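You operate a simulated robot arm through the tools that you are given. There is no shell and no other tool. Be economical: measure what you need, move in short steps, check, and stop when the job is done.

Carry out the task below with a simulated two-armed robot. There is one attempt and no reset: what you move stays moved.

JOB
Put the steel cube marked "L3" from the top of the green belt on top of the grey round flange there and the steel cube labelled "P5" in the green crate there. Put three of the grey pucks from the top of the steel bench on the upper shelf of the steel rack. Push the left bench drawer shut. Put the grey heat sink on the long bench away on the top of the beige bench. The order is free.

It is judged by the outcome, as a careful person would: the job done as asked, and still so three seconds after it is handed in. It fails if anything else is knocked over, pushed out of place, dropped, spilled or broken.

ROBOT AND FRAMES
Two 7-joint arms with two-finger parallel grippers on one trunk, on a base that drives. Base frame: it is fixed to the floor where the robot stands at the start and does not move with it; the origin is under the middle of the robot, x ahead of it, y to its left, z up. Readings come in mm, rad, newtons and seconds.
The left shoulder is at the start at [70, 177, 1170], the right one opposite. With the tool pointing down near the work surface each hand reaches from about 280 to 720 mm from the robot's upright axis, wherever it stands, measured 20 degrees to its own side. Places, roughly: green crate (23x13x8 cm) [800, 200, 1000]; grey heat sink (7x5x3 cm) [-200, -4800, 900]; grey puck (6x6x4 cm) [4200, -1100, 900]; grey round flange (7x7x3 cm) [700, 500, 1000]; left bench drawer [4300, -1500, 800]; steel cube [750, 0, 1000]; top of the beige bench [6700, -1600, 800]; upper shelf of the steel rack [5700, -5000, 1100]. Payload 3.43 kg a hand.
Tool frame (each hand has its own): the origin (TCP) lies between the finger pads and is the grasp point; the fingertips stand 30 mm ahead of it; z points along the fingers, y is the line along which they close. Largest opening 94 mm; finger width 28, thickness 10; the body of the gripper, 50 by 96 mm, starts 55 mm behind the TCP.
Orientation is that of the tool frame in the base frame, as a unit quaternion [w, x, y, z]. With the fingers straight down and closing along the base's y, the tool's x points along the base's -x, its y along +y and its z along -z.

CONTROLS
- The arms move only by the tool send_rows. It takes "left_motion", "right_motion" or both (then of equal length, played together; a hand with none holds still); each is a list of rows, each a list of 7 numbers: the turn, a rotation vector about the tool's x, y, z in rad, then the shift along the tool's x, y, z in mm, then the finger opening in mm, from 0 to 94. In form: [[rx, ry, rz, x, y, z, fingers], ...]. A call has 1 to 12 rows; each row is the pose to reach, as a shift and turn from the pose commanded when the call began, along the tool's axes at that moment. Rows are played at 5 a second. More than 50 mm and 0.15 rad between two rows, or a gripper value outside its range, and nothing of the call is played. Where a pose cannot be reached the arm comes as near as it can. A force on the tool above 40 N (or 10 N above the force at the start of the call, whichever is more), or a blocked arm, ends the call early, and 0.2 s more pass. The fingers move at their own pace (about 153 mm/s each) and stop on an object; they squeeze with about 32 N. The grip force told is the motor's: it shows also when the fingers shut on nothing. Time passes only in rows, and 0.2 s behind the last, so rows that repeat a pose let the fingers close. The reply holds the time, the measured pose of the TCP, the force on the tool along the base axes, the opening and the grip force, in the units named above and with some noise, with the torque about the TCP (base axes, N m) and any sound that the robot's microphone picked up.
- Cameras (640 x 400 px; columns grow to the right, rows downward): "scene" is now at [143.1, 10.8, 1509.3]; the picture's right is [0.18, -0.98, 0.00], its down [-0.56, -0.10, -0.82] and it looks along [0.81, 0.15, -0.57] (base axes); focal length 253 px, centre (320, 200). "left" rides on the left gripper at [76, -14, -103] in its tool frame; the picture's right is [0.18, 0.98, 0.00], its down [-0.75, 0.14, -0.64] and it looks along [-0.63, 0.12, 0.77] (tool axes); focal length 243 px, centre (320, 200). "right" rides on the right gripper at [76, 14, -102] in its tool frame; the picture's right is [-0.18, 0.98, 0.00], its down [-0.75, -0.14, -0.64] and it looks along [-0.63, -0.12, 0.77] (tool axes); focal length 243 px, centre (320, 200). There is no depth. A picture from a camera that has moved, and an enlarged one, comes with that camera's place and axes in the base frame and with its lens. The place of the scene camera against the robot may be out by one fixed shift of up to 25 mm in any direction.
- grab_frame(camera): a new picture of that camera. The clock stands still meanwhile.
- lift_body(by): slides the trunk up (or, below 0, down) by that many mm; the arms and the scene camera ride with it, the base frame stays. It gives what a move gives, with no picture.
- drive_base(legs): drives the robot by 1 to 6 legs, each [ahead, turn to the left] in mm and rad, along the robot's own axes; the way and the turn of a leg run together, so that a leg with both is an arc; at most 1500 mm and 3.142 rad a leg. The arms and the cameras ride along, it lands a little off, and it stops where it bumps. It gives what a move gives.
- aim_head(pan, tilt): turns the head with the scene camera to pan (to the left, within 1.501 rad either way) and tilt (down, from -0.506 to 1.204), counted from straight ahead of the robot. It gives what a move gives.
- close_up(camera, box): a new picture of the part [left, top, right, bottom] of that camera's present view, enlarged. The clock stands still meanwhile.
- close_job(): hands the job in; it is judged then, once.

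Go step by step. Nothing tells you exact positions but the pictures and the camera data: compare them with the known pose of the tool, close in by small moves and look again before you grip or let go. The budget is 196 turns and 172 pictures, counting those below and the enlarged ones. Unless the task says otherwise, let go and move clear before handing in.

The tools are called after ">>>" as name(argument=value, ...) on one line, values as JSON. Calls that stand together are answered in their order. send_rows: Moves the arms, as the interface text tells. Its arguments: {"type":"object","properties":{"left_motion":{"type":"array"},"right_motion":{"type":"array"}},"required":[]} The other tools are called the same way: lift_body (by) slides the trunk up or down; drive_base (legs) drives the base; aim_head (pan, tilt) turns the head that bears the scene camera; grab_frame (camera) takes a picture; close_up (camera, box) takes an enlarged picture of a part of a camera's view; close_job () hands the job in.

At the start:

```text
time_s: 0.0
left_position: [464.3, 298.5, 1186.8]
left_tcp_rot: [0.001, -0.001, 1.0, 0.0]
left_ft_force: [-1.2, -0.1, -0.6]
left_wrist_torque: [0.03, -0.02, -0.02]
left_opening: 94.2
left_finger_force: 0.0
right_position: [418.0, -75.2, 1282.0]
right_tcp_rot: [0.0, 0.0, 1.0, 0.0]
right_ft_force: [-0.1, 0.4, 0.8]
right_wrist_torque: [-0.01, 0.01, 0.02]
right_opening: 94.1
right_finger_force: 0.1
trunk travel left (down, up): [-750.0, 90.0]
robot x, y, heading: [0.6, -1.4, 0.0]
head pan, tilt: [0.178, 0.6]
```

scene: 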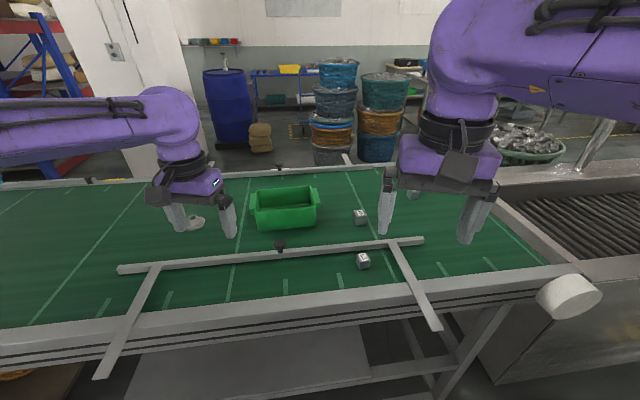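
right: 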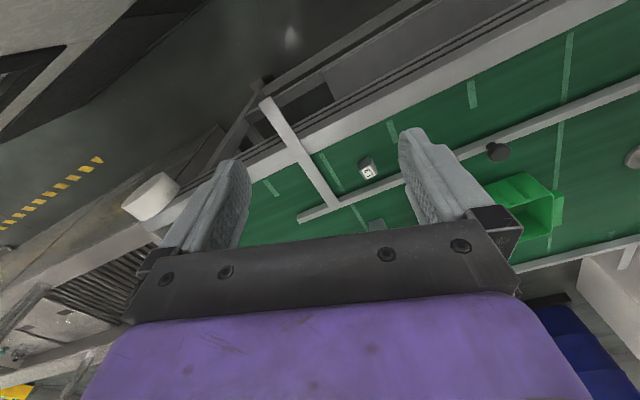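
left: 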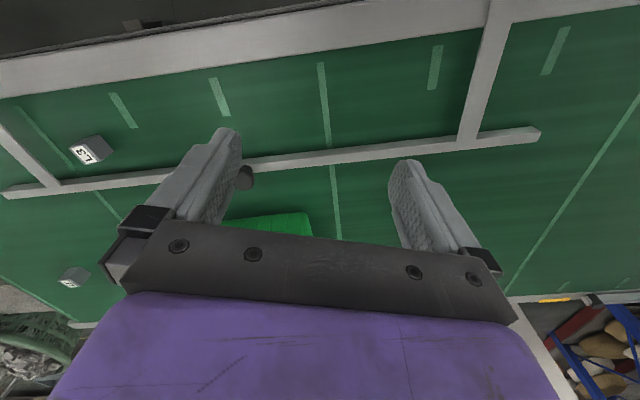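

I see the green belt with a crate, two cubes (one reads L3), and the flange partly hidden by the left hand. I take enlarged pictures to identify things.

>>> close_up(camera="scene", box=[300, 180, 460, 280])

>>> close_up(camera="scene", box=[120, 170, 280, 270])

>>> close_up(camera="left", box=[20, 110, 180, 310])

```text
4.00 times, centred on (380, 230) of scene
camera zoom: at [143.1, 10.8, 1509.3], right [0.18, -0.98, 0.0], down [-0.56, -0.1, -0.82], along [0.81, 0.15, -0.57], focal length 1012 px, centre (80, 80)
```

zoom: 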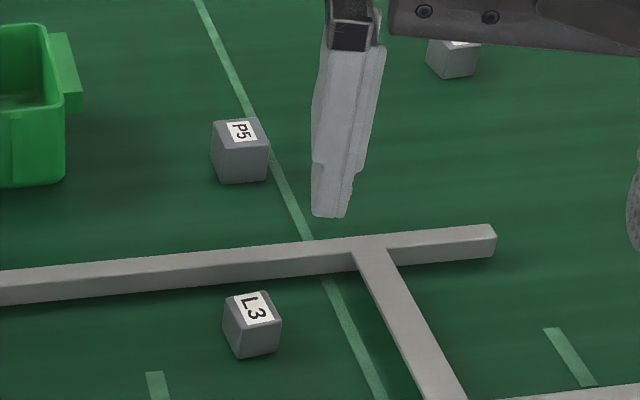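

```text
4.00 times, centred on (200, 220) of scene
camera zoom: at [143.1, 10.8, 1509.3], right [0.18, -0.98, 0.0], down [-0.56, -0.1, -0.82], along [0.81, 0.15, -0.57], focal length 1012 px, centre (800, 120)
```

zoom: 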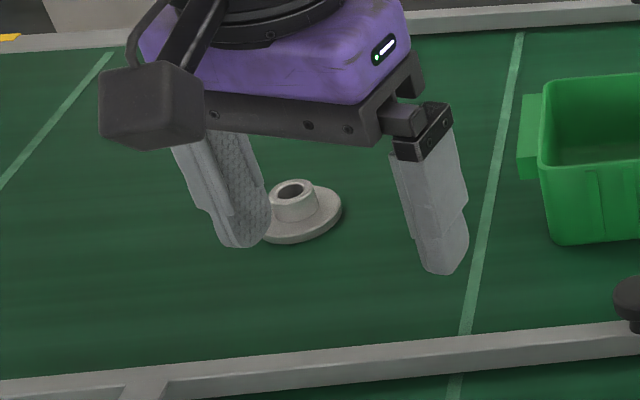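

```text
2.00 times, centred on (100, 210) of left
camera zoom: at [387.0, 283.8, 1288.1], right [-0.19, 0.98, 0.0], down [0.75, 0.14, 0.64], along [0.63, 0.12, -0.77], focal length 485 px, centre (760, 180)
```

zoom: 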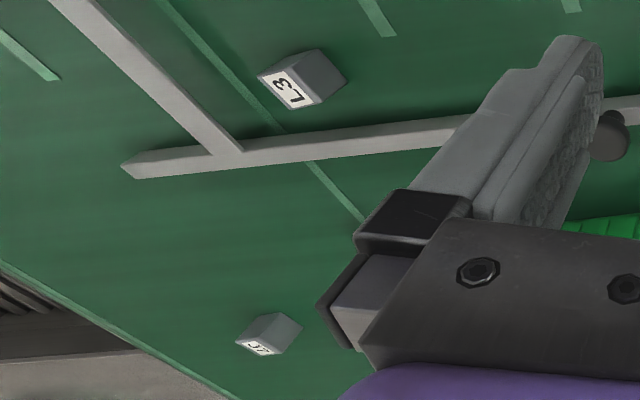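

Near cube is L3 (about x 615, y −15), the far one P5; a third cube is a decoy. I look down to see how much room the base has ahead.

>>> aim_head(pan=0.0, tilt=1.15)

>>> grab_frame(camera="scene")

```text
time_s: 1.0
left_position: [463.6, 299.2, 1185.3]
left_tcp_rot: [0.001, -0.001, 1.0, 0.001]
left_ft_force: [-0.4, 0.0, -0.2]
left_wrist_torque: [0.02, 0.01, -0.03]
left_opening: 94.0
left_finger_force: 0.1
right_position: [417.4, -75.0, 1281.9]
right_tcp_rot: [0.0, -0.001, 1.0, 0.0]
right_ft_force: [-0.8, 0.2, 0.1]
right_wrist_torque: [-0.03, -0.02, -0.02]
right_opening: 94.0
right_finger_force: 0.1
trunk travel left (down, up): [-750.0, 90.0]
robot x, y, heading: [0.1, 1.9, -0.001]
head pan, tilt: [0.0, 1.15]
```

```text
165 pictures are left
camera scene: at [115.8, -4.8, 1467.7], right [0.0, -1.0, 0.0], down [-0.91, 0.0, -0.41], along [0.41, 0.0, -0.91], focal length 253 px, centre (320, 200)
```

scene: 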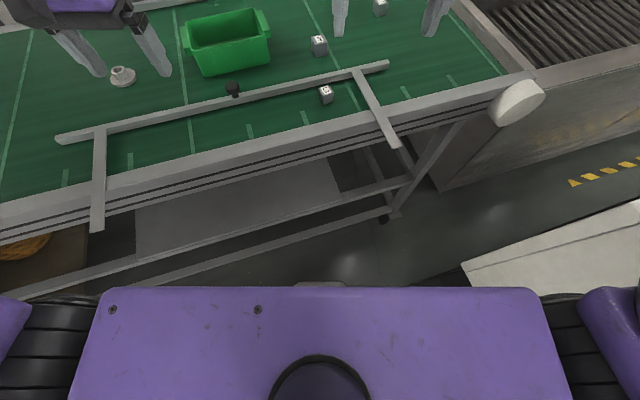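

The belt is turned about 16° to me; L3 is reachable now. I move the right hand aside and bring the left hand above L3 for a closer look.

>>> send_rows(left_motion=[[0, 0, 0, -19, -43, 8, 94], [0, 0, 0, -38, -86, 16, 94], [0, 0, 0, -57, -129, 24, 94], [0, 0, 0, -76, -172, 32, 94], [0, 0, 0, -95, -215, 40, 94], [0, 0, 0, -114, -258, 48, 94], [0, 0, 0, -136, -303, 56, 94]], right_motion=[[0, 0, 0, 0, -40, 0, 94], [0, 0, 0, 0, -80, 0, 94], [0, 0, 0, 0, -120, 0, 94], [0, 0, 0, 0, -160, 0, 94], [0, 0, 0, 0, -200, 0, 94], [0, 0, 0, 0, -240, 0, 94], [0, 0, 0, 0, -270, 0, 94]])

>>> grab_frame(camera="left")

```text
refused: row 7 steps farther than a row can; nothing moved
```

```text
164 pictures are left
camera left: at [386.9, 283.9, 1288.1], right [-0.18, 0.98, 0.0], down [0.75, 0.14, 0.64], along [0.63, 0.12, -0.77], focal length 243 px, centre (320, 200)
```

left: 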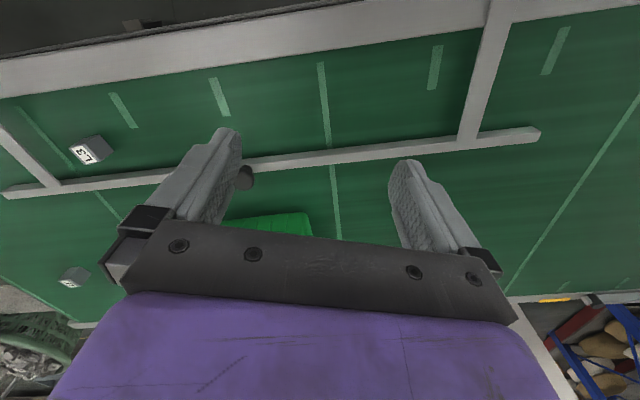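

The last row was too long a step; I resend with smaller steps.

>>> send_rows(left_motion=[[0, 0, 0, -17, -38, 7, 94], [0, 0, 0, -34, -76, 14, 94], [0, 0, 0, -51, -114, 21, 94], [0, 0, 0, -68, -152, 28, 94], [0, 0, 0, -85, -190, 35, 94], [0, 0, 0, -102, -228, 42, 94], [0, 0, 0, -119, -266, 49, 94], [0, 0, 0, -136, -303, 56, 94]], right_motion=[[0, 0, 0, 0, -40, 0, 94], [0, 0, 0, 0, -80, 0, 94], [0, 0, 0, 0, -120, 0, 94], [0, 0, 0, 0, -160, 0, 94], [0, 0, 0, 0, -200, 0, 94], [0, 0, 0, 0, -240, 0, 94], [0, 0, 0, 0, -270, 0, 94], [0, 0, 0, 0, -270, 0, 94]])

>>> grab_frame(camera="left")

```text
time_s: 2.8
left_position: [601.8, -6.8, 1130.0]
left_tcp_rot: [0.0, 0.0, 1.0, 0.001]
left_ft_force: [-0.2, 0.9, -0.4]
left_wrist_torque: [0.01, -0.02, -0.02]
left_opening: 94.2
left_finger_force: 0.1
right_position: [420.1, -347.2, 1280.7]
right_tcp_rot: [0.0, -0.001, 1.0, 0.001]
right_ft_force: [0.8, -0.2, 0.5]
right_wrist_torque: [0.05, 0.0, 0.01]
right_opening: 94.0
right_finger_force: 0.1
trunk travel left (down, up): [-750.0, 90.0]
robot x, y, heading: [0.5, -0.7, -0.002]
head pan, tilt: [0.0, 1.15]
```

```text
163 pictures are left
camera left: at [524.5, -21.7, 1232.4], right [-0.18, 0.98, 0.0], down [0.75, 0.14, 0.64], along [0.63, 0.12, -0.77], focal length 243 px, centre (320, 200)
```

left: 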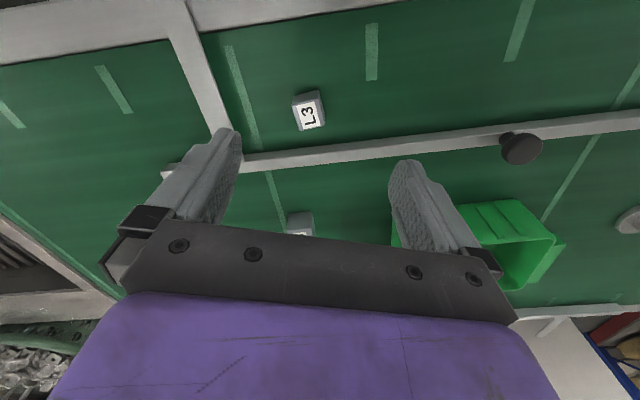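

>>> close_up(camera="left", box=[260, 60, 360, 160])

```text
4.00 times, centred on (310, 110) of left
camera zoom: at [524.5, -21.7, 1232.4], right [-0.18, 0.98, 0.0], down [0.75, 0.14, 0.64], along [0.63, 0.12, -0.77], focal length 970 px, centre (360, 560)
```

zoom: 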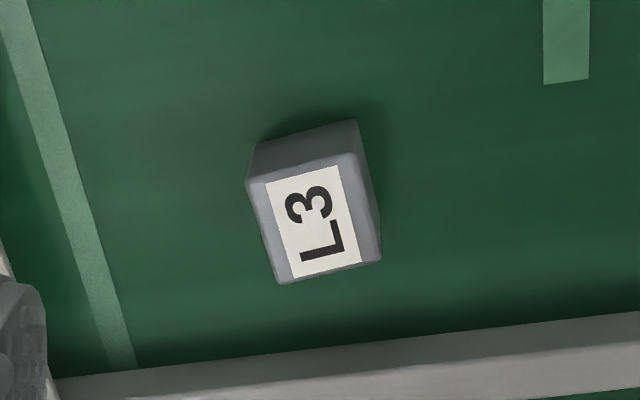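

L3 is a ~30 mm cube centred about (621, −15), top ~978, turned ~24.5°. I turn the left hand to it and descend partway, then look again.

>>> send_rows(left_motion=[[0, 0, -0.143, -7, -3, 30, 80], [0, 0, -0.285, -14, -6, 60, 65], [0, 0, -0.428, -20.4, -8, 90, 65], [0, 0, -0.428, -20.4, -8, 100, 65]])

>>> grab_frame(camera="left")

```text
time_s: 3.8
left_position: [620.3, -12.4, 1029.6]
left_tcp_rot: [0.0, -0.213, 0.977, 0.0]
left_ft_force: [-0.1, 0.5, -0.1]
left_wrist_torque: [-0.01, 0.0, 0.01]
left_opening: 65.1
left_finger_force: 0.2
right_position: [417.0, -346.4, 1281.7]
right_tcp_rot: [0.0, 0.0, 1.0, 0.0]
right_ft_force: [-0.1, 0.0, -0.2]
right_wrist_torque: [-0.01, -0.01, -0.01]
right_opening: 94.1
right_finger_force: 0.0
trunk travel left (down, up): [-750.0, 90.0]
robot x, y, heading: [-1.0, 1.0, -0.002]
head pan, tilt: [0.0, 1.15]
```

```text
161 pictures are left
camera left: at [556.5, -58.2, 1132.4], right [-0.58, 0.82, 0.0], down [0.63, 0.44, 0.64], along [0.53, 0.37, -0.77], focal length 243 px, centre (320, 200)
```

left: 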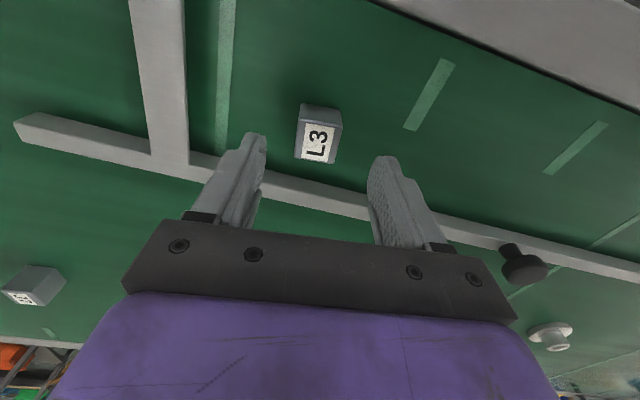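

Alignment holds within a couple of mm. I descend and close.

>>> send_rows(left_motion=[[0, 0, 0, -1.1, -1.7, 25, 65], [0, 0, 0, -1.1, -1.7, 46, 65], [0, 0, 0, -1.1, -1.7, 46, 40], [0, 0, 0, -1.1, -1.7, 46, 10], [0, 0, 0, -1.1, -1.7, 46, 10]])

>>> grab_frame(camera="left")

```text
time_s: 5.0
left_position: [623.3, -13.6, 986.8]
left_tcp_rot: [0.002, -0.213, 0.977, -0.001]
left_ft_force: [2.9, 0.2, 9.3]
left_wrist_torque: [0.12, 0.04, 0.0]
left_opening: 29.6
left_finger_force: 32.1
right_position: [417.5, -345.0, 1282.1]
right_tcp_rot: [0.001, 0.001, 1.0, -0.001]
right_ft_force: [-0.6, 0.2, 0.2]
right_wrist_torque: [-0.01, 0.0, 0.01]
right_opening: 93.8
right_finger_force: 0.1
trunk travel left (down, up): [-750.0, 90.0]
robot x, y, heading: [-2.5, -0.4, 0.005]
head pan, tilt: [0.0, 1.15]
```

```text
160 pictures are left
camera left: at [558.2, -59.0, 1088.1], right [-0.58, 0.82, 0.0], down [0.62, 0.44, 0.64], along [0.53, 0.37, -0.76], focal length 243 px, centre (320, 200)
```

left: 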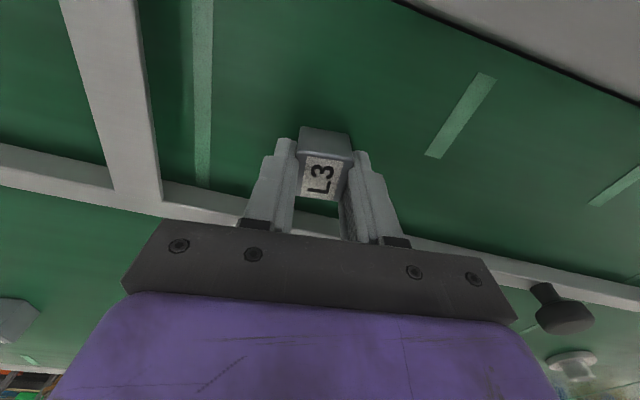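

L3 is held (opening 29.6), with fingertips at belt level (~z 956). I lift and tuck the hand to the left.

>>> send_rows(left_motion=[[0, 0, 0, 0, 0, -30, 10], [0, 0, 0, 0, 0, -75, 10], [0, 0, 0, 0, 0, -120, 10], [0, 0, 0, 0, 0, -165, 10], [0, 0, 0.14, 10, 45, -165, 10], [0, 0, 0.28, 20, 90, -165, 10], [0, 0, 0.428, 30, 135, -165, 10], [0, 0, 0.428, 40, 180, -165, 10], [0, 0, 0.428, 41, 200, -165, 10]])

>>> grab_frame(camera="left")

>>> drive_base(legs=[[0, 0.28], [120, 0]])

>>> grab_frame(camera="scene")

```text
time_s: 7.0
left_position: [501.6, 151.4, 1148.9]
left_tcp_rot: [0.0, 0.0, 1.0, 0.0]
left_ft_force: [0.0, 0.2, -1.7]
left_wrist_torque: [-0.03, 0.03, -0.01]
left_opening: 29.6
left_finger_force: 32.2
left hand out of reach, approached as far as the arm can: row 4
right_position: [418.4, -344.7, 1281.9]
right_tcp_rot: [0.0, 0.0, 1.0, 0.0]
right_ft_force: [0.4, -0.8, 0.2]
right_wrist_torque: [0.01, 0.02, -0.02]
right_opening: 94.1
right_finger_force: 0.0
trunk travel left (down, up): [-750.0, 90.0]
robot x, y, heading: [1.2, 0.5, 0.001]
head pan, tilt: [0.0, 1.15]
```

```text
159 pictures are left
camera left: at [425.0, 137.7, 1251.2], right [-0.18, 0.98, 0.0], down [0.75, 0.14, 0.64], along [0.63, 0.12, -0.77], focal length 243 px, centre (320, 200)
```

left: 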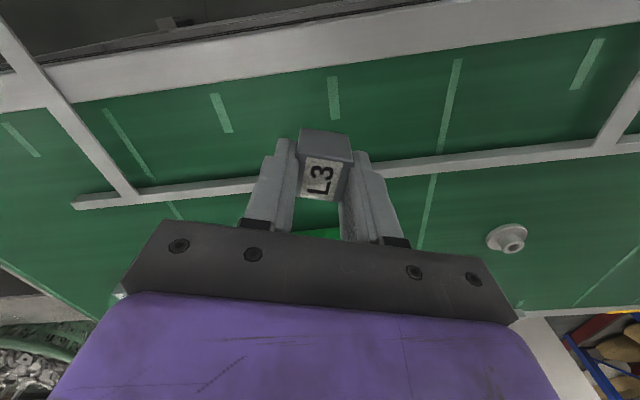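

```text
time_s: 9.1
left_position: [554.5, 317.2, 1149.5]
left_tcp_rot: [0.001, -0.14, 0.99, 0.0]
left_ft_force: [-1.4, 0.3, -2.1]
left_wrist_torque: [-0.04, 0.03, -0.02]
left_opening: 29.5
left_finger_force: 32.1
right_position: [610.1, -183.8, 1282.0]
right_tcp_rot: [0.001, -0.141, 0.99, 0.0]
right_ft_force: [0.3, 0.1, -0.3]
right_wrist_torque: [-0.05, 0.0, -0.03]
right_opening: 94.3
right_finger_force: 0.1
trunk travel left (down, up): [-750.0, 90.0]
robot x, y, heading: [115.7, 33.4, 0.277]
head pan, tilt: [0.0, 1.15]
```

```text
158 pictures are left
camera scene: at [225.2, 58.2, 1467.8], right [0.28, -0.96, 0.0], down [-0.88, -0.25, -0.41], along [0.39, 0.11, -0.91], focal length 253 px, centre (320, 200)
```

scene: 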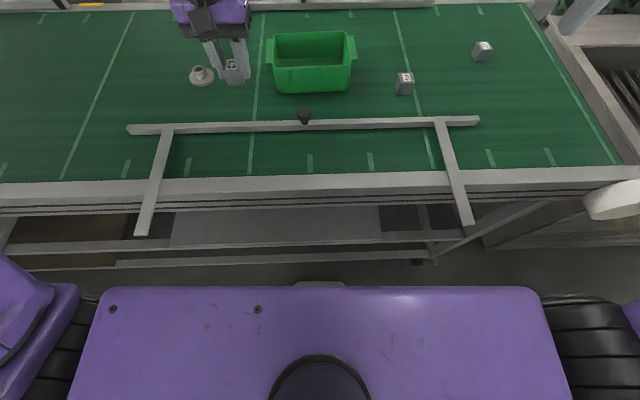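

The robot now faces the belt squarely. I creep ahead a bit to bring the flange within reach.

>>> drive_base(legs=[[40, 0], [40, 0]])

>>> grab_frame(camera="left")

>>> grab_frame(camera="scene")

```text
time_s: 10.7
left_position: [633.3, 340.2, 1147.3]
left_tcp_rot: [-0.003, -0.138, 0.99, 0.001]
left_ft_force: [1.1, -0.2, -2.4]
left_wrist_torque: [0.0, 0.03, -0.02]
left_opening: 29.1
left_finger_force: 31.7
right_position: [689.5, -162.5, 1279.4]
right_tcp_rot: [-0.002, -0.14, 0.99, 0.0]
right_ft_force: [0.2, 0.6, 0.4]
right_wrist_torque: [-0.03, 0.07, 0.01]
right_opening: 94.0
right_finger_force: 0.0
trunk travel left (down, up): [-750.0, 90.0]
robot x, y, heading: [190.1, 56.8, 0.279]
head pan, tilt: [0.0, 1.15]
stopped in leg 2: the robot was blocked; the commanded pose is now the measured one
```

```text
157 pictures are left
camera left: at [564.0, 304.2, 1249.3], right [-0.45, 0.89, 0.0], down [0.69, 0.34, 0.64], along [0.57, 0.29, -0.77], focal length 243 px, centre (320, 200)
```

left: 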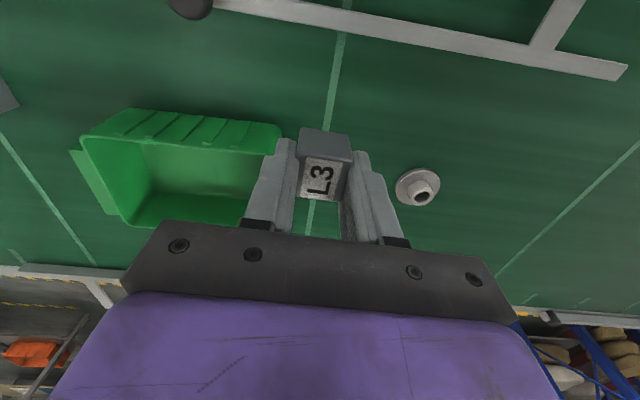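

```text
156 pictures are left
camera scene: at [305.8, 80.9, 1467.1], right [0.27, -0.96, 0.0], down [-0.88, -0.25, -0.4], along [0.39, 0.11, -0.91], focal length 253 px, centre (320, 200)
```

scene: 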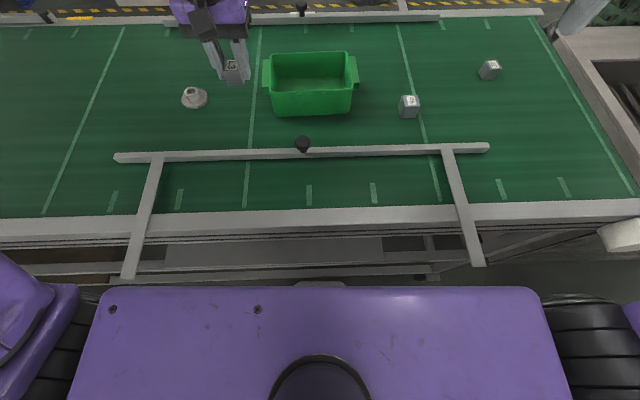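

The base has just touched the belt frame, so I back off slightly and bring L3 toward the flange, estimated hub at about (689, 526).

>>> drive_base(legs=[[-8, 0]])

>>> send_rows(left_motion=[[0, 0, 0, -24, 40, 5, 10], [0, 0, 0, -48, 80, 10, 10], [0, 0, 0, -72, 120, 15, 10], [0, 0, 0, -96, 160, 20, 10], [0, 0, 0, -108, 163, 40, 10]])

>>> grab_frame(camera="left")

```text
time_s: 11.4
left_position: [624.4, 336.7, 1148.9]
left_tcp_rot: [0.0, -0.139, 0.99, -0.001]
left_ft_force: [0.4, 0.6, -2.5]
left_wrist_torque: [0.02, 0.07, 0.02]
left_opening: 29.5
left_finger_force: 31.9
right_position: [681.1, -164.6, 1280.8]
right_tcp_rot: [-0.001, -0.139, 0.99, -0.001]
right_ft_force: [0.6, 0.3, 0.8]
right_wrist_torque: [-0.02, 0.01, 0.04]
right_opening: 94.0
right_finger_force: 0.1
trunk travel left (down, up): [-750.0, 90.0]
robot x, y, heading: [178.3, 55.1, 0.284]
head pan, tilt: [0.0, 1.15]
```

```text
time_s: 12.6
left_position: [682.4, 523.4, 1108.2]
left_tcp_rot: [0.0, -0.139, 0.99, 0.001]
left_ft_force: [0.3, 0.6, -1.7]
left_wrist_torque: [0.03, -0.04, 0.0]
left_opening: 29.4
left_finger_force: 32.2
right_position: [679.1, -164.0, 1279.9]
right_tcp_rot: [0.0, -0.139, 0.99, 0.0]
right_ft_force: [-0.2, 0.5, -0.4]
right_wrist_torque: [0.03, -0.02, 0.01]
right_opening: 93.7
right_finger_force: 0.1
trunk travel left (down, up): [-750.0, 90.0]
robot x, y, heading: [182.5, 51.7, 0.28]
head pan, tilt: [0.0, 1.15]
```

```text
155 pictures are left
camera left: at [611.8, 487.2, 1210.7], right [-0.45, 0.89, 0.0], down [0.69, 0.34, 0.64], along [0.57, 0.29, -0.77], focal length 243 px, centre (320, 200)
```

left: 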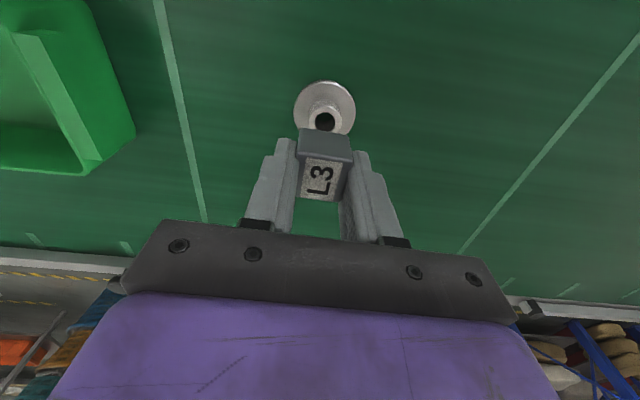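

The flange hub is at about (693, 535, 974); cube bottom sits ~36 mm ahead of the TCP. I move over it and lower to ~40 mm above, then look enlarged.

>>> send_rows(left_motion=[[0, 0, 0, -15, 9.6, 10, 10], [0, 0, 0, -15, 9.6, 35, 10], [0, 0, 0, -15, 9.6, 58, 10]])

>>> close_up(camera="left", box=[240, 60, 400, 220])

```text
time_s: 13.4
left_position: [692.7, 535.6, 1050.5]
left_tcp_rot: [0.0, -0.14, 0.99, 0.0]
left_ft_force: [-0.4, 0.5, -2.1]
left_wrist_torque: [-0.01, -0.02, 0.0]
left_opening: 29.2
left_finger_force: 31.9
right_position: [677.3, -166.6, 1281.4]
right_tcp_rot: [0.001, -0.14, 0.99, 0.0]
right_ft_force: [-0.2, 0.5, -0.3]
right_wrist_torque: [0.01, -0.01, -0.01]
right_opening: 94.2
right_finger_force: 0.0
trunk travel left (down, up): [-750.0, 90.0]
robot x, y, heading: [182.3, 54.4, 0.274]
head pan, tilt: [0.0, 1.15]
```

```text
2.50 times, centred on (320, 140) of left
camera zoom: at [622.3, 499.6, 1153.5], right [-0.45, 0.89, 0.0], down [0.69, 0.34, 0.64], along [0.57, 0.29, -0.77], focal length 606 px, centre (320, 350)
```

zoom: 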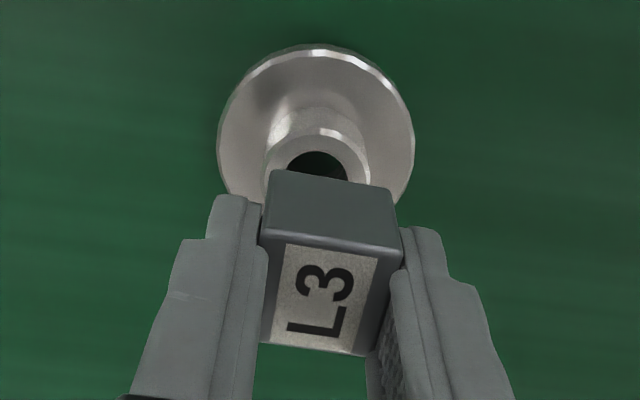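

Cube and hub line up within ~1 mm. I lower until near contact.

>>> send_rows(left_motion=[[0, 0, 0, 0, 0, 20, 10], [0, 0, 0, 0, 0, 33, 10], [0, 0, 0, 0, 0, 36, 10], [0, 0, 0, 0, 0, 38, 10]])

>>> close_up(camera="left", box=[240, 60, 400, 220])

```text
time_s: 14.4
left_position: [692.7, 536.0, 1015.9]
left_tcp_rot: [0.002, -0.139, 0.99, 0.001]
left_ft_force: [1.1, 1.9, 11.4]
left_wrist_torque: [-0.01, -0.1, 0.02]
left_opening: 29.4
left_finger_force: 32.0
right_position: [676.7, -166.5, 1281.6]
right_tcp_rot: [0.0, -0.139, 0.99, 0.0]
right_ft_force: [-1.6, -0.3, 0.2]
right_wrist_torque: [-0.01, 0.0, -0.02]
right_opening: 94.0
right_finger_force: 0.0
trunk travel left (down, up): [-750.0, 90.0]
robot x, y, heading: [179.2, 49.3, 0.282]
head pan, tilt: [0.0, 1.15]
```

```text
2.50 times, centred on (320, 140) of left
camera zoom: at [622.0, 499.9, 1117.7], right [-0.45, 0.89, 0.0], down [0.68, 0.34, 0.65], along [0.58, 0.29, -0.76], focal length 606 px, centre (320, 350)
```

zoom: 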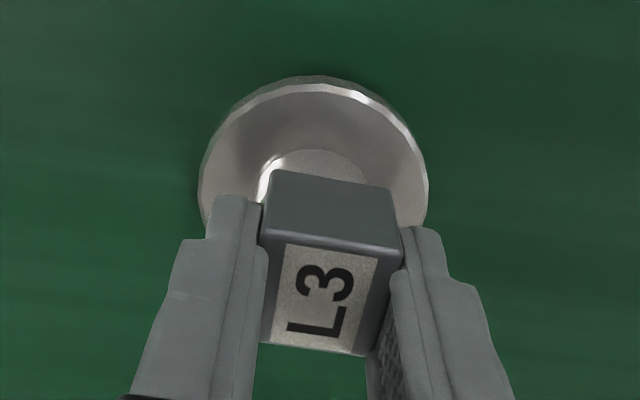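

Contact made (11 N) and the cube sits centred on the hub. I ease the pressure, open, check, and rise.

>>> send_rows(left_motion=[[0, 0, 0, 0, 0, -2, 10], [0, 0, 0, 0, 0, -2, 10], [0, 0, 0, 0, 0, -2, 36], [0, 0, 0, 0, 0, -2, 50], [0, 0, 0, 0, 0, -2, 60], [0, 0, 0, 0, 0, -30, 60], [0, 0, 0, 0, 0, -75, 60], [0, 0, 0, 0, 0, -120, 60]])

>>> grab_frame(camera="left")

```text
time_s: 16.2
left_position: [692.0, 535.8, 1135.9]
left_tcp_rot: [-0.001, -0.14, 0.99, 0.001]
left_ft_force: [0.6, -0.9, -0.3]
left_wrist_torque: [0.01, 0.0, 0.01]
left_opening: 59.7
left_finger_force: 0.0
right_position: [677.0, -165.0, 1281.0]
right_tcp_rot: [0.001, -0.139, 0.99, 0.0]
right_ft_force: [-0.2, 0.4, 0.1]
right_wrist_torque: [-0.02, 0.01, 0.0]
right_opening: 93.9
right_finger_force: 0.0
trunk travel left (down, up): [-750.0, 90.0]
robot x, y, heading: [184.3, 51.9, 0.275]
head pan, tilt: [0.0, 1.15]
```

```text
152 pictures are left
camera left: at [621.3, 500.1, 1237.1], right [-0.45, 0.89, 0.0], down [0.69, 0.34, 0.64], along [0.57, 0.29, -0.77], focal length 243 px, centre (320, 200)
```

left: 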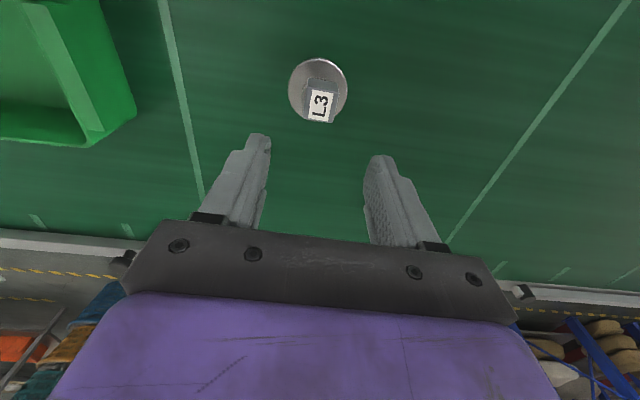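

L3 rests upright on the flange. Next, the right hand goes above P5 (~(840, 0)); the left hand retracts a little.

>>> send_rows(right_motion=[[0, 0, 0, -30, 18, 25, 94], [0, 0, 0, -60, 36, 50, 94], [0, 0, 0, -90, 54, 75, 94], [0, 0, 0, -120, 72, 100, 94], [0, 0, 0, -150, 90, 125, 94], [0, 0, 0, -175, 108, 148, 94]], left_motion=[[0, 0, 0, 30, 0, 0, 60], [0, 0, 0, 60, 0, 0, 60], [0, 0, 0, 90, 0, 0, 60], [0, 0, 0, 120, 0, 0, 60], [0, 0, 0, 150, 0, 0, 60], [0, 0, 0, 180, 0, 0, 60]])

>>> grab_frame(camera="right")

```text
time_s: 17.6
left_position: [521.0, 482.6, 1132.4]
left_tcp_rot: [0.001, -0.139, 0.99, 0.002]
left_ft_force: [0.1, 0.1, 0.0]
left_wrist_torque: [0.06, 0.01, -0.02]
left_opening: 60.1
left_finger_force: 0.1
right_position: [818.0, -16.9, 1132.0]
right_tcp_rot: [0.0, -0.14, 0.99, 0.001]
right_ft_force: [-0.5, -0.2, 0.0]
right_wrist_torque: [0.04, 0.02, 0.03]
right_opening: 94.0
right_finger_force: 0.1
trunk travel left (down, up): [-750.0, 90.0]
robot x, y, heading: [182.9, 55.2, 0.274]
head pan, tilt: [0.0, 1.15]
```

```text
151 pictures are left
camera right: at [741.1, -23.7, 1233.7], right [-0.09, 1.0, 0.0], down [0.76, 0.07, 0.64], along [0.64, 0.06, -0.77], focal length 243 px, centre (320, 200)
```

right: 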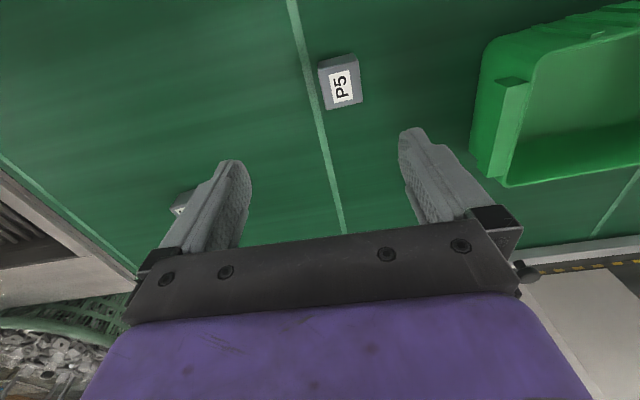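

>>> close_up(camera="right", box=[290, 30, 390, 130])

```text
4.00 times, centred on (340, 80) of right
camera zoom: at [741.1, -23.7, 1233.7], right [-0.09, 1.0, 0.0], down [0.76, 0.07, 0.64], along [0.64, 0.06, -0.77], focal length 970 px, centre (240, 680)
```

zoom: 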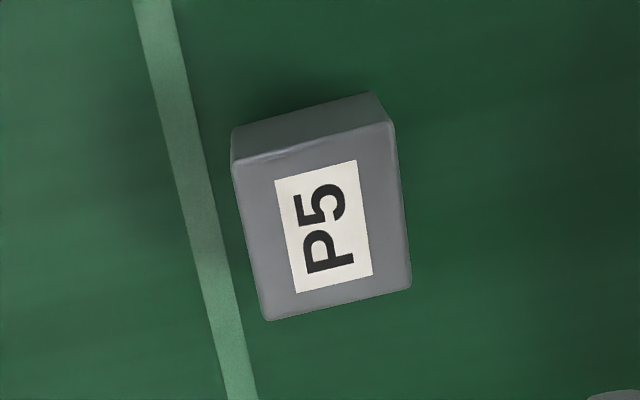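

P5 is ~37 mm, centred about (805, 3), turned ~18°. I align the right hand and descend partway to recheck.

>>> send_rows(right_motion=[[0, 0, -0.04, 3, 11, 30, 75], [0, 0, -0.04, 6.8, 21.8, 60, 75], [0, 0, -0.04, 6.8, 21.8, 90, 75]])

>>> grab_frame(camera="right")

```text
time_s: 18.4
left_position: [519.3, 485.6, 1132.7]
left_tcp_rot: [0.0, -0.139, 0.99, 0.001]
left_ft_force: [0.0, -0.2, 0.0]
left_wrist_torque: [-0.01, 0.02, 0.0]
left_opening: 60.1
left_finger_force: 0.1
right_position: [804.8, 5.3, 1043.2]
right_tcp_rot: [0.002, -0.159, 0.987, 0.0]
right_ft_force: [0.5, 0.0, -0.5]
right_wrist_torque: [0.03, -0.03, -0.01]
right_opening: 75.1
right_finger_force: 0.0
trunk travel left (down, up): [-750.0, 90.0]
robot x, y, heading: [181.4, 51.2, 0.279]
head pan, tilt: [0.0, 1.15]
```

```text
149 pictures are left
camera right: at [727.7, -4.6, 1145.0], right [-0.13, 0.99, 0.0], down [0.76, 0.1, 0.64], along [0.64, 0.09, -0.77], focal length 243 px, centre (320, 200)
```

right: 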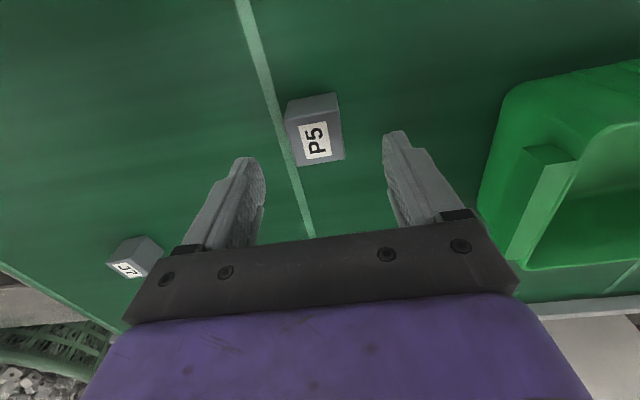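

>>> send_rows(right_motion=[[0, 0, 0, 0, 0, 30, 75], [0, 0, 0, 0, 0, 53, 75], [0, 0, 0, 0, 0, 53, 45], [0, 0, 0, 0, 0, 53, 15], [0, 0, 0, 0, 0, 53, 15], [0, 0, 0, 0, 0, 30, 15], [0, 0, 0, 0, 0, 0, 15], [0, 0, 0, 0, 0, -45, 15], [0, 0, 0, 0, 0, -90, 15]])

>>> grab_frame(camera="right")

>>> grab_frame(camera="scene")

```text
time_s: 20.4
left_position: [518.4, 485.7, 1132.2]
left_tcp_rot: [0.0, -0.139, 0.99, 0.001]
left_ft_force: [0.3, -0.6, 0.0]
left_wrist_torque: [-0.01, 0.0, 0.0]
left_opening: 60.0
left_finger_force: 0.1
right_position: [800.9, 6.1, 1133.8]
right_tcp_rot: [0.0, -0.159, 0.987, -0.001]
right_ft_force: [0.2, -0.3, -3.9]
right_wrist_torque: [-0.02, -0.02, 0.03]
right_opening: 42.5
right_finger_force: 31.9
trunk travel left (down, up): [-750.0, 90.0]
robot x, y, heading: [177.0, 53.6, 0.275]
head pan, tilt: [0.0, 1.15]
```

```text
148 pictures are left
camera right: at [725.4, -4.3, 1235.9], right [-0.13, 0.99, 0.0], down [0.76, 0.1, 0.64], along [0.64, 0.09, -0.77], focal length 243 px, centre (320, 200)
```

right: 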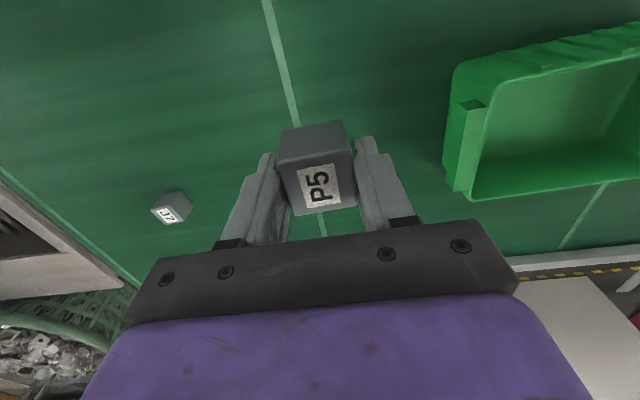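

```text
147 pictures are left
camera scene: at [291.7, 77.1, 1467.7], right [0.27, -0.96, 0.0], down [-0.88, -0.25, -0.41], along [0.39, 0.11, -0.91], focal length 253 px, centre (320, 200)
```

scene: 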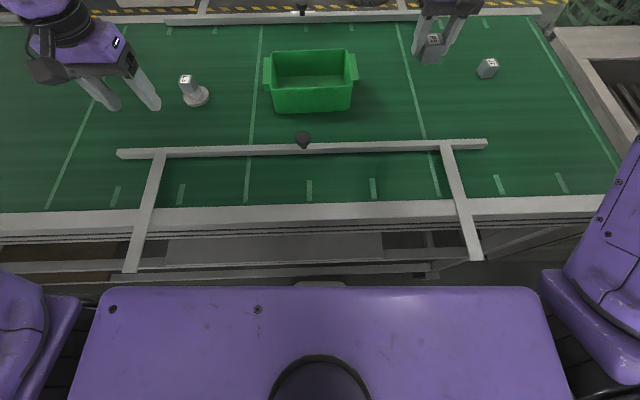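

P5 is held (42 mm cube). The crate centre is about (787, 252); I carry P5 over its interior and look.

>>> send_rows(right_motion=[[0, 0, 0, -13, 42, 0, 15], [0, 0, 0, -26, 84, 0, 15], [0, 0, 0, -39, 126, 0, 15], [0, 0, 0, -52, 168, 0, 15], [0, 0, 0, -65, 209, 0, 15]])

>>> grab_frame(camera="right")

>>> grab_frame(camera="scene")

```text
time_s: 21.6
left_position: [521.2, 488.5, 1131.8]
left_tcp_rot: [0.001, -0.139, 0.99, 0.0]
left_ft_force: [0.3, -0.5, -0.3]
left_wrist_torque: [0.0, -0.01, -0.03]
left_opening: 60.1
left_finger_force: 0.0
right_position: [799.6, 207.3, 1129.5]
right_tcp_rot: [-0.002, -0.159, 0.987, -0.001]
right_ft_force: [0.5, 0.0, -4.6]
right_wrist_torque: [-0.02, 0.05, 0.03]
right_opening: 42.2
right_finger_force: 32.2
right hand out of reach, approached as far as the arm can: row 5
trunk travel left (down, up): [-750.0, 90.0]
robot x, y, heading: [181.7, 49.0, 0.276]
head pan, tilt: [0.0, 1.15]
```

```text
146 pictures are left
camera right: at [722.6, 197.3, 1231.9], right [-0.13, 0.99, 0.0], down [0.76, 0.1, 0.64], along [0.63, 0.08, -0.77], focal length 243 px, centre (320, 200)
```

right: 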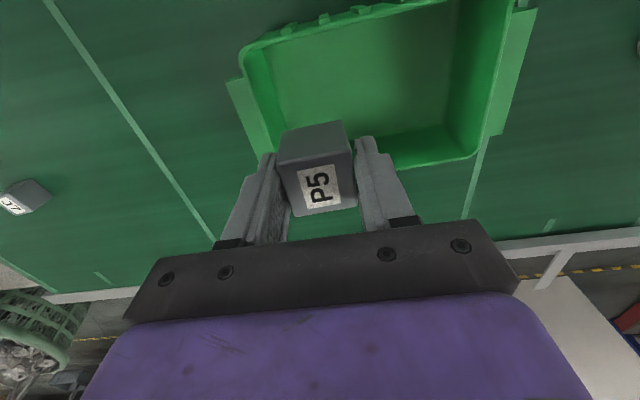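

```text
145 pictures are left
camera scene: at [294.1, 79.0, 1467.5], right [0.28, -0.96, 0.0], down [-0.88, -0.25, -0.41], along [0.39, 0.11, -0.91], focal length 253 px, centre (320, 200)
```

scene: 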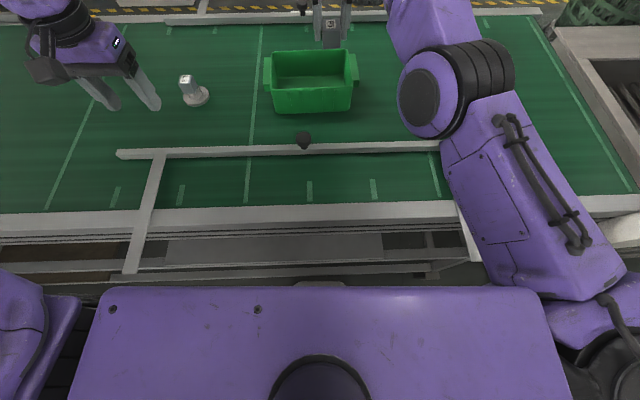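

The crate is directly below, centred (786, 251). I shift a bit further left while descending slightly to regain reach.

>>> send_rows(right_motion=[[0, 0, 0, 0, 5, 15, 15], [0, 0, 0, 0, 12, 30, 15]])

>>> grab_frame(camera="right")

```text
time_s: 22.2
left_position: [519.3, 486.1, 1131.2]
left_tcp_rot: [0.001, -0.139, 0.99, 0.0]
left_ft_force: [-0.4, -0.4, 0.9]
left_wrist_torque: [0.06, -0.02, 0.0]
left_opening: 60.1
left_finger_force: 0.1
right_position: [796.7, 217.2, 1100.8]
right_tcp_rot: [0.0, -0.16, 0.987, -0.001]
right_ft_force: [0.4, 0.3, -3.8]
right_wrist_torque: [0.0, -0.02, 0.03]
right_opening: 42.2
right_finger_force: 32.1
trunk travel left (down, up): [-750.0, 90.0]
robot x, y, heading: [180.2, 52.8, 0.278]
head pan, tilt: [0.0, 1.15]
```

```text
144 pictures are left
camera right: at [719.3, 208.1, 1203.2], right [-0.13, 0.99, 0.0], down [0.76, 0.1, 0.64], along [0.64, 0.08, -0.77], focal length 243 px, centre (320, 200)
```

right: 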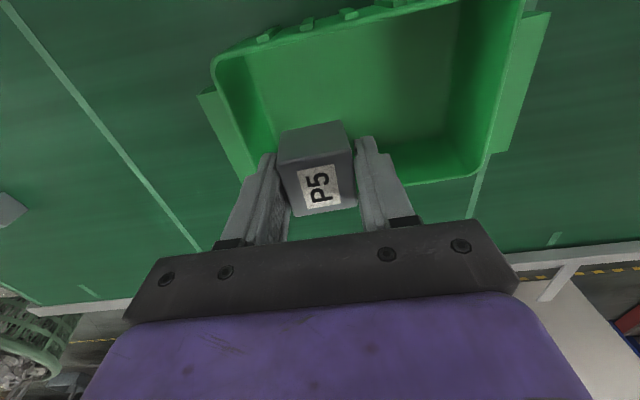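

>>> send_rows(right_motion=[[0, 0, 0, 0, 15, 5, 15], [0, 0, 0, -1, 29, 10, 15], [0, 0, 0, -1, 29, 40, 15]])

>>> grab_frame(camera="right")

```text
time_s: 23.0
left_position: [520.6, 486.1, 1131.6]
left_tcp_rot: [0.0, -0.139, 0.99, 0.0]
left_ft_force: [1.1, -0.1, 0.2]
left_wrist_torque: [0.01, 0.01, 0.0]
left_opening: 59.8
left_finger_force: 0.1
right_position: [786.9, 243.3, 1060.4]
right_tcp_rot: [0.0, -0.158, 0.987, 0.0]
right_ft_force: [0.2, 0.1, -4.3]
right_wrist_torque: [0.04, 0.02, 0.01]
right_opening: 42.2
right_finger_force: 31.9
right hand out of reach, approached as far as the arm can: row 1, 2
trunk travel left (down, up): [-750.0, 90.0]
robot x, y, heading: [177.8, 52.9, 0.279]
head pan, tilt: [0.0, 1.15]
```

```text
143 pictures are left
camera right: at [709.5, 232.7, 1163.8], right [-0.13, 0.99, 0.0], down [0.76, 0.1, 0.64], along [0.64, 0.09, -0.77], focal length 243 px, centre (320, 200)
```

right: 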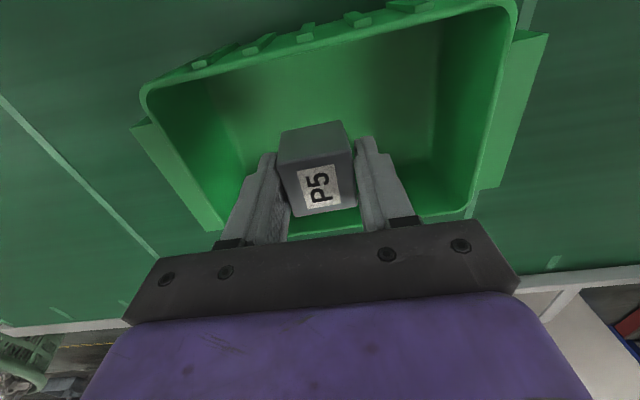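

>>> send_rows(right_motion=[[0, 0, 0, 0, 0, 35, 15], [0, 0, 0, 0, 0, 55, 15], [0, 0, 0, 0, 0, 60, 15], [0, 0, 0, 0, 0, 63, 15]])

>>> grab_frame(camera="right")

```text
time_s: 24.0
left_position: [520.0, 486.3, 1133.2]
left_tcp_rot: [0.001, -0.139, 0.99, 0.0]
left_ft_force: [-0.2, 0.0, -0.9]
left_wrist_torque: [0.02, 0.01, 0.02]
left_opening: 59.9
left_finger_force: 0.0
right_position: [788.9, 243.8, 998.6]
right_tcp_rot: [0.0, -0.16, 0.987, 0.0]
right_ft_force: [-0.9, -0.9, -4.4]
right_wrist_torque: [0.01, 0.01, 0.0]
right_opening: 42.5
right_finger_force: 31.6
trunk travel left (down, up): [-750.0, 90.0]
robot x, y, heading: [181.9, 53.7, 0.278]
head pan, tilt: [0.0, 1.15]
```

```text
142 pictures are left
camera right: at [711.2, 235.1, 1101.0], right [-0.13, 0.99, 0.0], down [0.76, 0.1, 0.64], along [0.64, 0.09, -0.77], focal length 243 px, centre (320, 200)
```

right: 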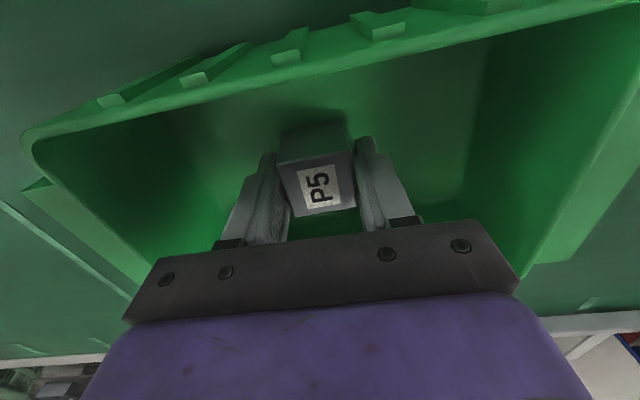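

Not yet in contact; I go down a few mm more.

>>> send_rows(right_motion=[[0, 0, 0, 0, 0, 3, 15], [0, 0, 0, 0, 0, 5, 15], [0, 0, 0, 0, 0, 7, 15]])

```text
time_s: 24.8
left_position: [518.5, 483.5, 1134.5]
left_tcp_rot: [0.0, -0.139, 0.99, 0.002]
left_ft_force: [0.6, -0.7, 0.4]
left_wrist_torque: [0.0, -0.01, -0.05]
left_opening: 60.1
left_finger_force: 0.1
right_position: [788.6, 242.9, 994.7]
right_tcp_rot: [0.002, -0.158, 0.987, 0.0]
right_ft_force: [2.9, -2.8, 11.6]
right_wrist_torque: [0.14, -0.02, 0.0]
right_opening: 42.7
right_finger_force: 31.9
trunk travel left (down, up): [-750.0, 90.0]
robot x, y, heading: [183.4, 51.3, 0.277]
head pan, tilt: [0.0, 1.15]
```

Contact with the crate floor; I open and rise, retracting toward the robot afterwards.

>>> send_rows(right_motion=[[0, 0, 0, 0, 0, -2, 15], [0, 0, 0, 0, 0, -2, 48], [0, 0, 0, 0, 0, -2, 60], [0, 0, 0, 0, 0, -20, 60], [0, 0, 0, 0, 0, -60, 60], [0, 0, 0, 0, -10, -100, 60], [0, 0, 0, 10, -50, -120, 60], [0, 0, 0, 25, -90, -130, 60], [0, 0, 0, 40, -130, -140, 60], [0, 0, 0, 60, -170, -150, 60]])

>>> grab_frame(camera="scene")

>>> grab_frame(camera="right")

```text
time_s: 27.0
left_position: [518.7, 484.1, 1132.8]
left_tcp_rot: [0.001, -0.139, 0.99, 0.001]
left_ft_force: [-0.2, -1.3, 0.3]
left_wrist_torque: [0.03, -0.02, 0.0]
left_opening: 60.0
left_finger_force: 0.0
right_position: [848.9, 102.8, 1163.5]
right_tcp_rot: [0.0, -0.158, 0.987, 0.001]
right_ft_force: [0.1, -0.3, 0.4]
right_wrist_torque: [0.01, 0.01, -0.02]
right_opening: 60.1
right_finger_force: 0.0
right hand out of reach, approached as far as the arm can: row 5, 6, 7, 8, 9, 10
trunk travel left (down, up): [-750.0, 90.0]
robot x, y, heading: [178.2, 53.4, 0.276]
head pan, tilt: [0.0, 1.15]
```

```text
141 pictures are left
camera scene: at [292.7, 75.3, 1467.7], right [0.27, -0.96, 0.0], down [-0.88, -0.25, -0.41], along [0.39, 0.11, -0.91], focal length 253 px, centre (320, 200)
```

scene: 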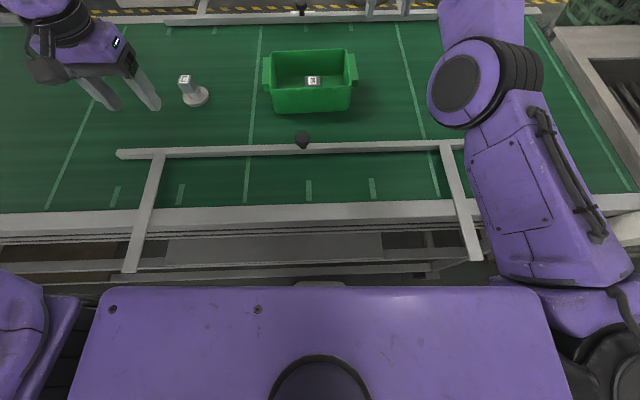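

```text
140 pictures are left
camera right: at [772.3, 92.9, 1265.9], right [-0.13, 0.99, 0.0], down [0.76, 0.1, 0.64], along [0.64, 0.09, -0.77], focal length 243 px, centre (320, 200)
```

right: 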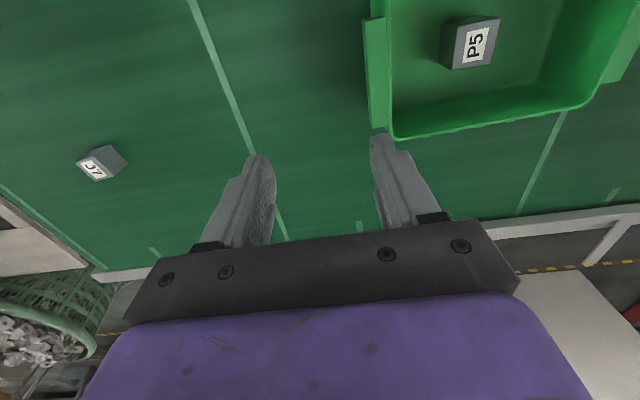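

Both cubes are placed. I raise and tuck the arms, then back away from the belt and look around.

>>> send_rows(right_motion=[[0, 0, 0, 45, 0, -5, 60], [0, 0, 0, 90, 0, -15, 60], [0, 0, 0, 135, 0, -30, 60], [0, 0, 0, 180, -10, -50, 60], [0, 0, 0, 225, -15, -70, 60], [0, 0, 0, 265, -20, -90, 60], [0, 0, 0, 300, -30, -100, 60]], left_motion=[[0, 0, 0, 15, -15, -20, 60], [0, 0, 0, 30, -30, -40, 60], [0, 0, 0, 45, -45, -60, 60], [0, 0, 0, 60, -60, -80, 60], [0, 0, 0, 75, -75, -100, 60], [0, 0, 0, 90, -90, -120, 60], [0, 0, 0, 100, -100, -130, 60]])

>>> drive_base(legs=[[-350, 0]])

>>> aim_head(pan=0.0, tilt=0.45)

>>> grab_frame(camera="scene")

>>> aim_head(pan=-1.2, tilt=0.35)

>>> grab_frame(camera="scene")

```text
refused: row 4 steps farther than a row can; nothing moved
```

```text
time_s: 29.3
left_position: [185.0, 390.2, 1132.0]
left_tcp_rot: [0.0, -0.14, 0.99, 0.0]
left_ft_force: [-0.3, -0.2, 1.1]
left_wrist_torque: [-0.01, -0.01, 0.04]
left_opening: 59.9
left_finger_force: 0.0
right_position: [516.2, 10.6, 1163.4]
right_tcp_rot: [-0.001, -0.159, 0.987, 0.0]
right_ft_force: [-0.1, 0.1, -0.9]
right_wrist_torque: [0.01, 0.02, 0.0]
right_opening: 60.0
right_finger_force: 0.2
trunk travel left (down, up): [-750.0, 90.0]
robot x, y, heading: [-151.3, -43.6, 0.278]
head pan, tilt: [0.0, 1.15]
```

```text
time_s: 30.4
left_position: [184.8, 391.5, 1131.7]
left_tcp_rot: [0.0, -0.14, 0.99, -0.001]
left_ft_force: [0.2, 0.5, 0.2]
left_wrist_torque: [0.0, -0.02, -0.01]
left_opening: 59.9
left_finger_force: 0.1
right_position: [514.9, 9.9, 1162.9]
right_tcp_rot: [-0.001, -0.159, 0.987, 0.0]
right_ft_force: [0.3, 0.0, -0.4]
right_wrist_torque: [-0.01, 0.0, 0.02]
right_opening: 60.2
right_finger_force: 0.0
trunk travel left (down, up): [-750.0, 90.0]
robot x, y, heading: [-150.7, -43.0, 0.284]
head pan, tilt: [0.0, 0.45]
```

```text
139 pictures are left
camera scene: at [-9.8, -9.4, 1522.8], right [0.28, -0.96, 0.0], down [-0.42, -0.12, -0.9], along [0.86, 0.25, -0.44], focal length 253 px, centre (320, 200)
```

scene: 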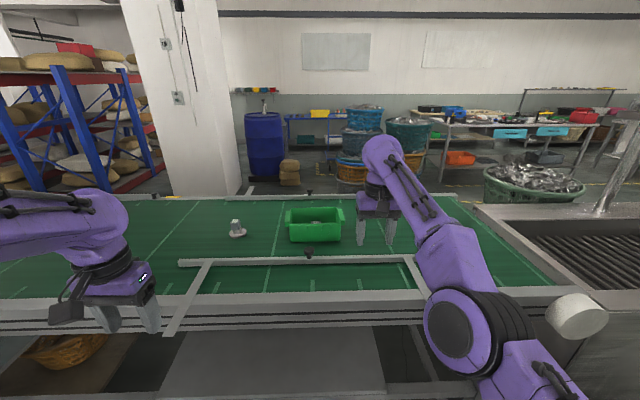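

```text
time_s: 31.8
left_position: [182.9, 390.2, 1131.2]
left_tcp_rot: [0.0, -0.141, 0.99, 0.001]
left_ft_force: [-0.4, 0.3, -0.6]
left_wrist_torque: [-0.02, 0.01, 0.02]
left_opening: 60.2
left_finger_force: 0.0
right_position: [515.0, 9.7, 1164.1]
right_tcp_rot: [-0.001, -0.16, 0.987, 0.0]
right_ft_force: [-0.2, -0.5, -0.3]
right_wrist_torque: [0.01, 0.01, 0.0]
right_opening: 60.1
right_finger_force: 0.0
trunk travel left (down, up): [-750.0, 90.0]
robot x, y, heading: [-154.1, -42.3, 0.284]
head pan, tilt: [-1.201, 0.351]
```

```text
138 pictures are left
camera scene: at [-42.0, -109.0, 1532.2], right [-0.8, -0.61, 0.0], down [-0.21, 0.27, -0.94], along [0.57, -0.75, -0.34], focal length 253 px, centre (320, 200)
```

scene: 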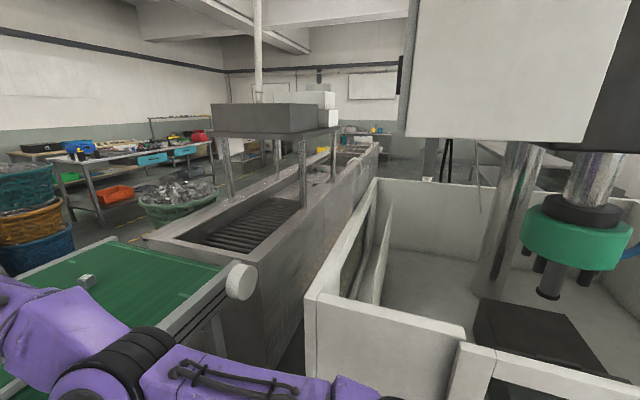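

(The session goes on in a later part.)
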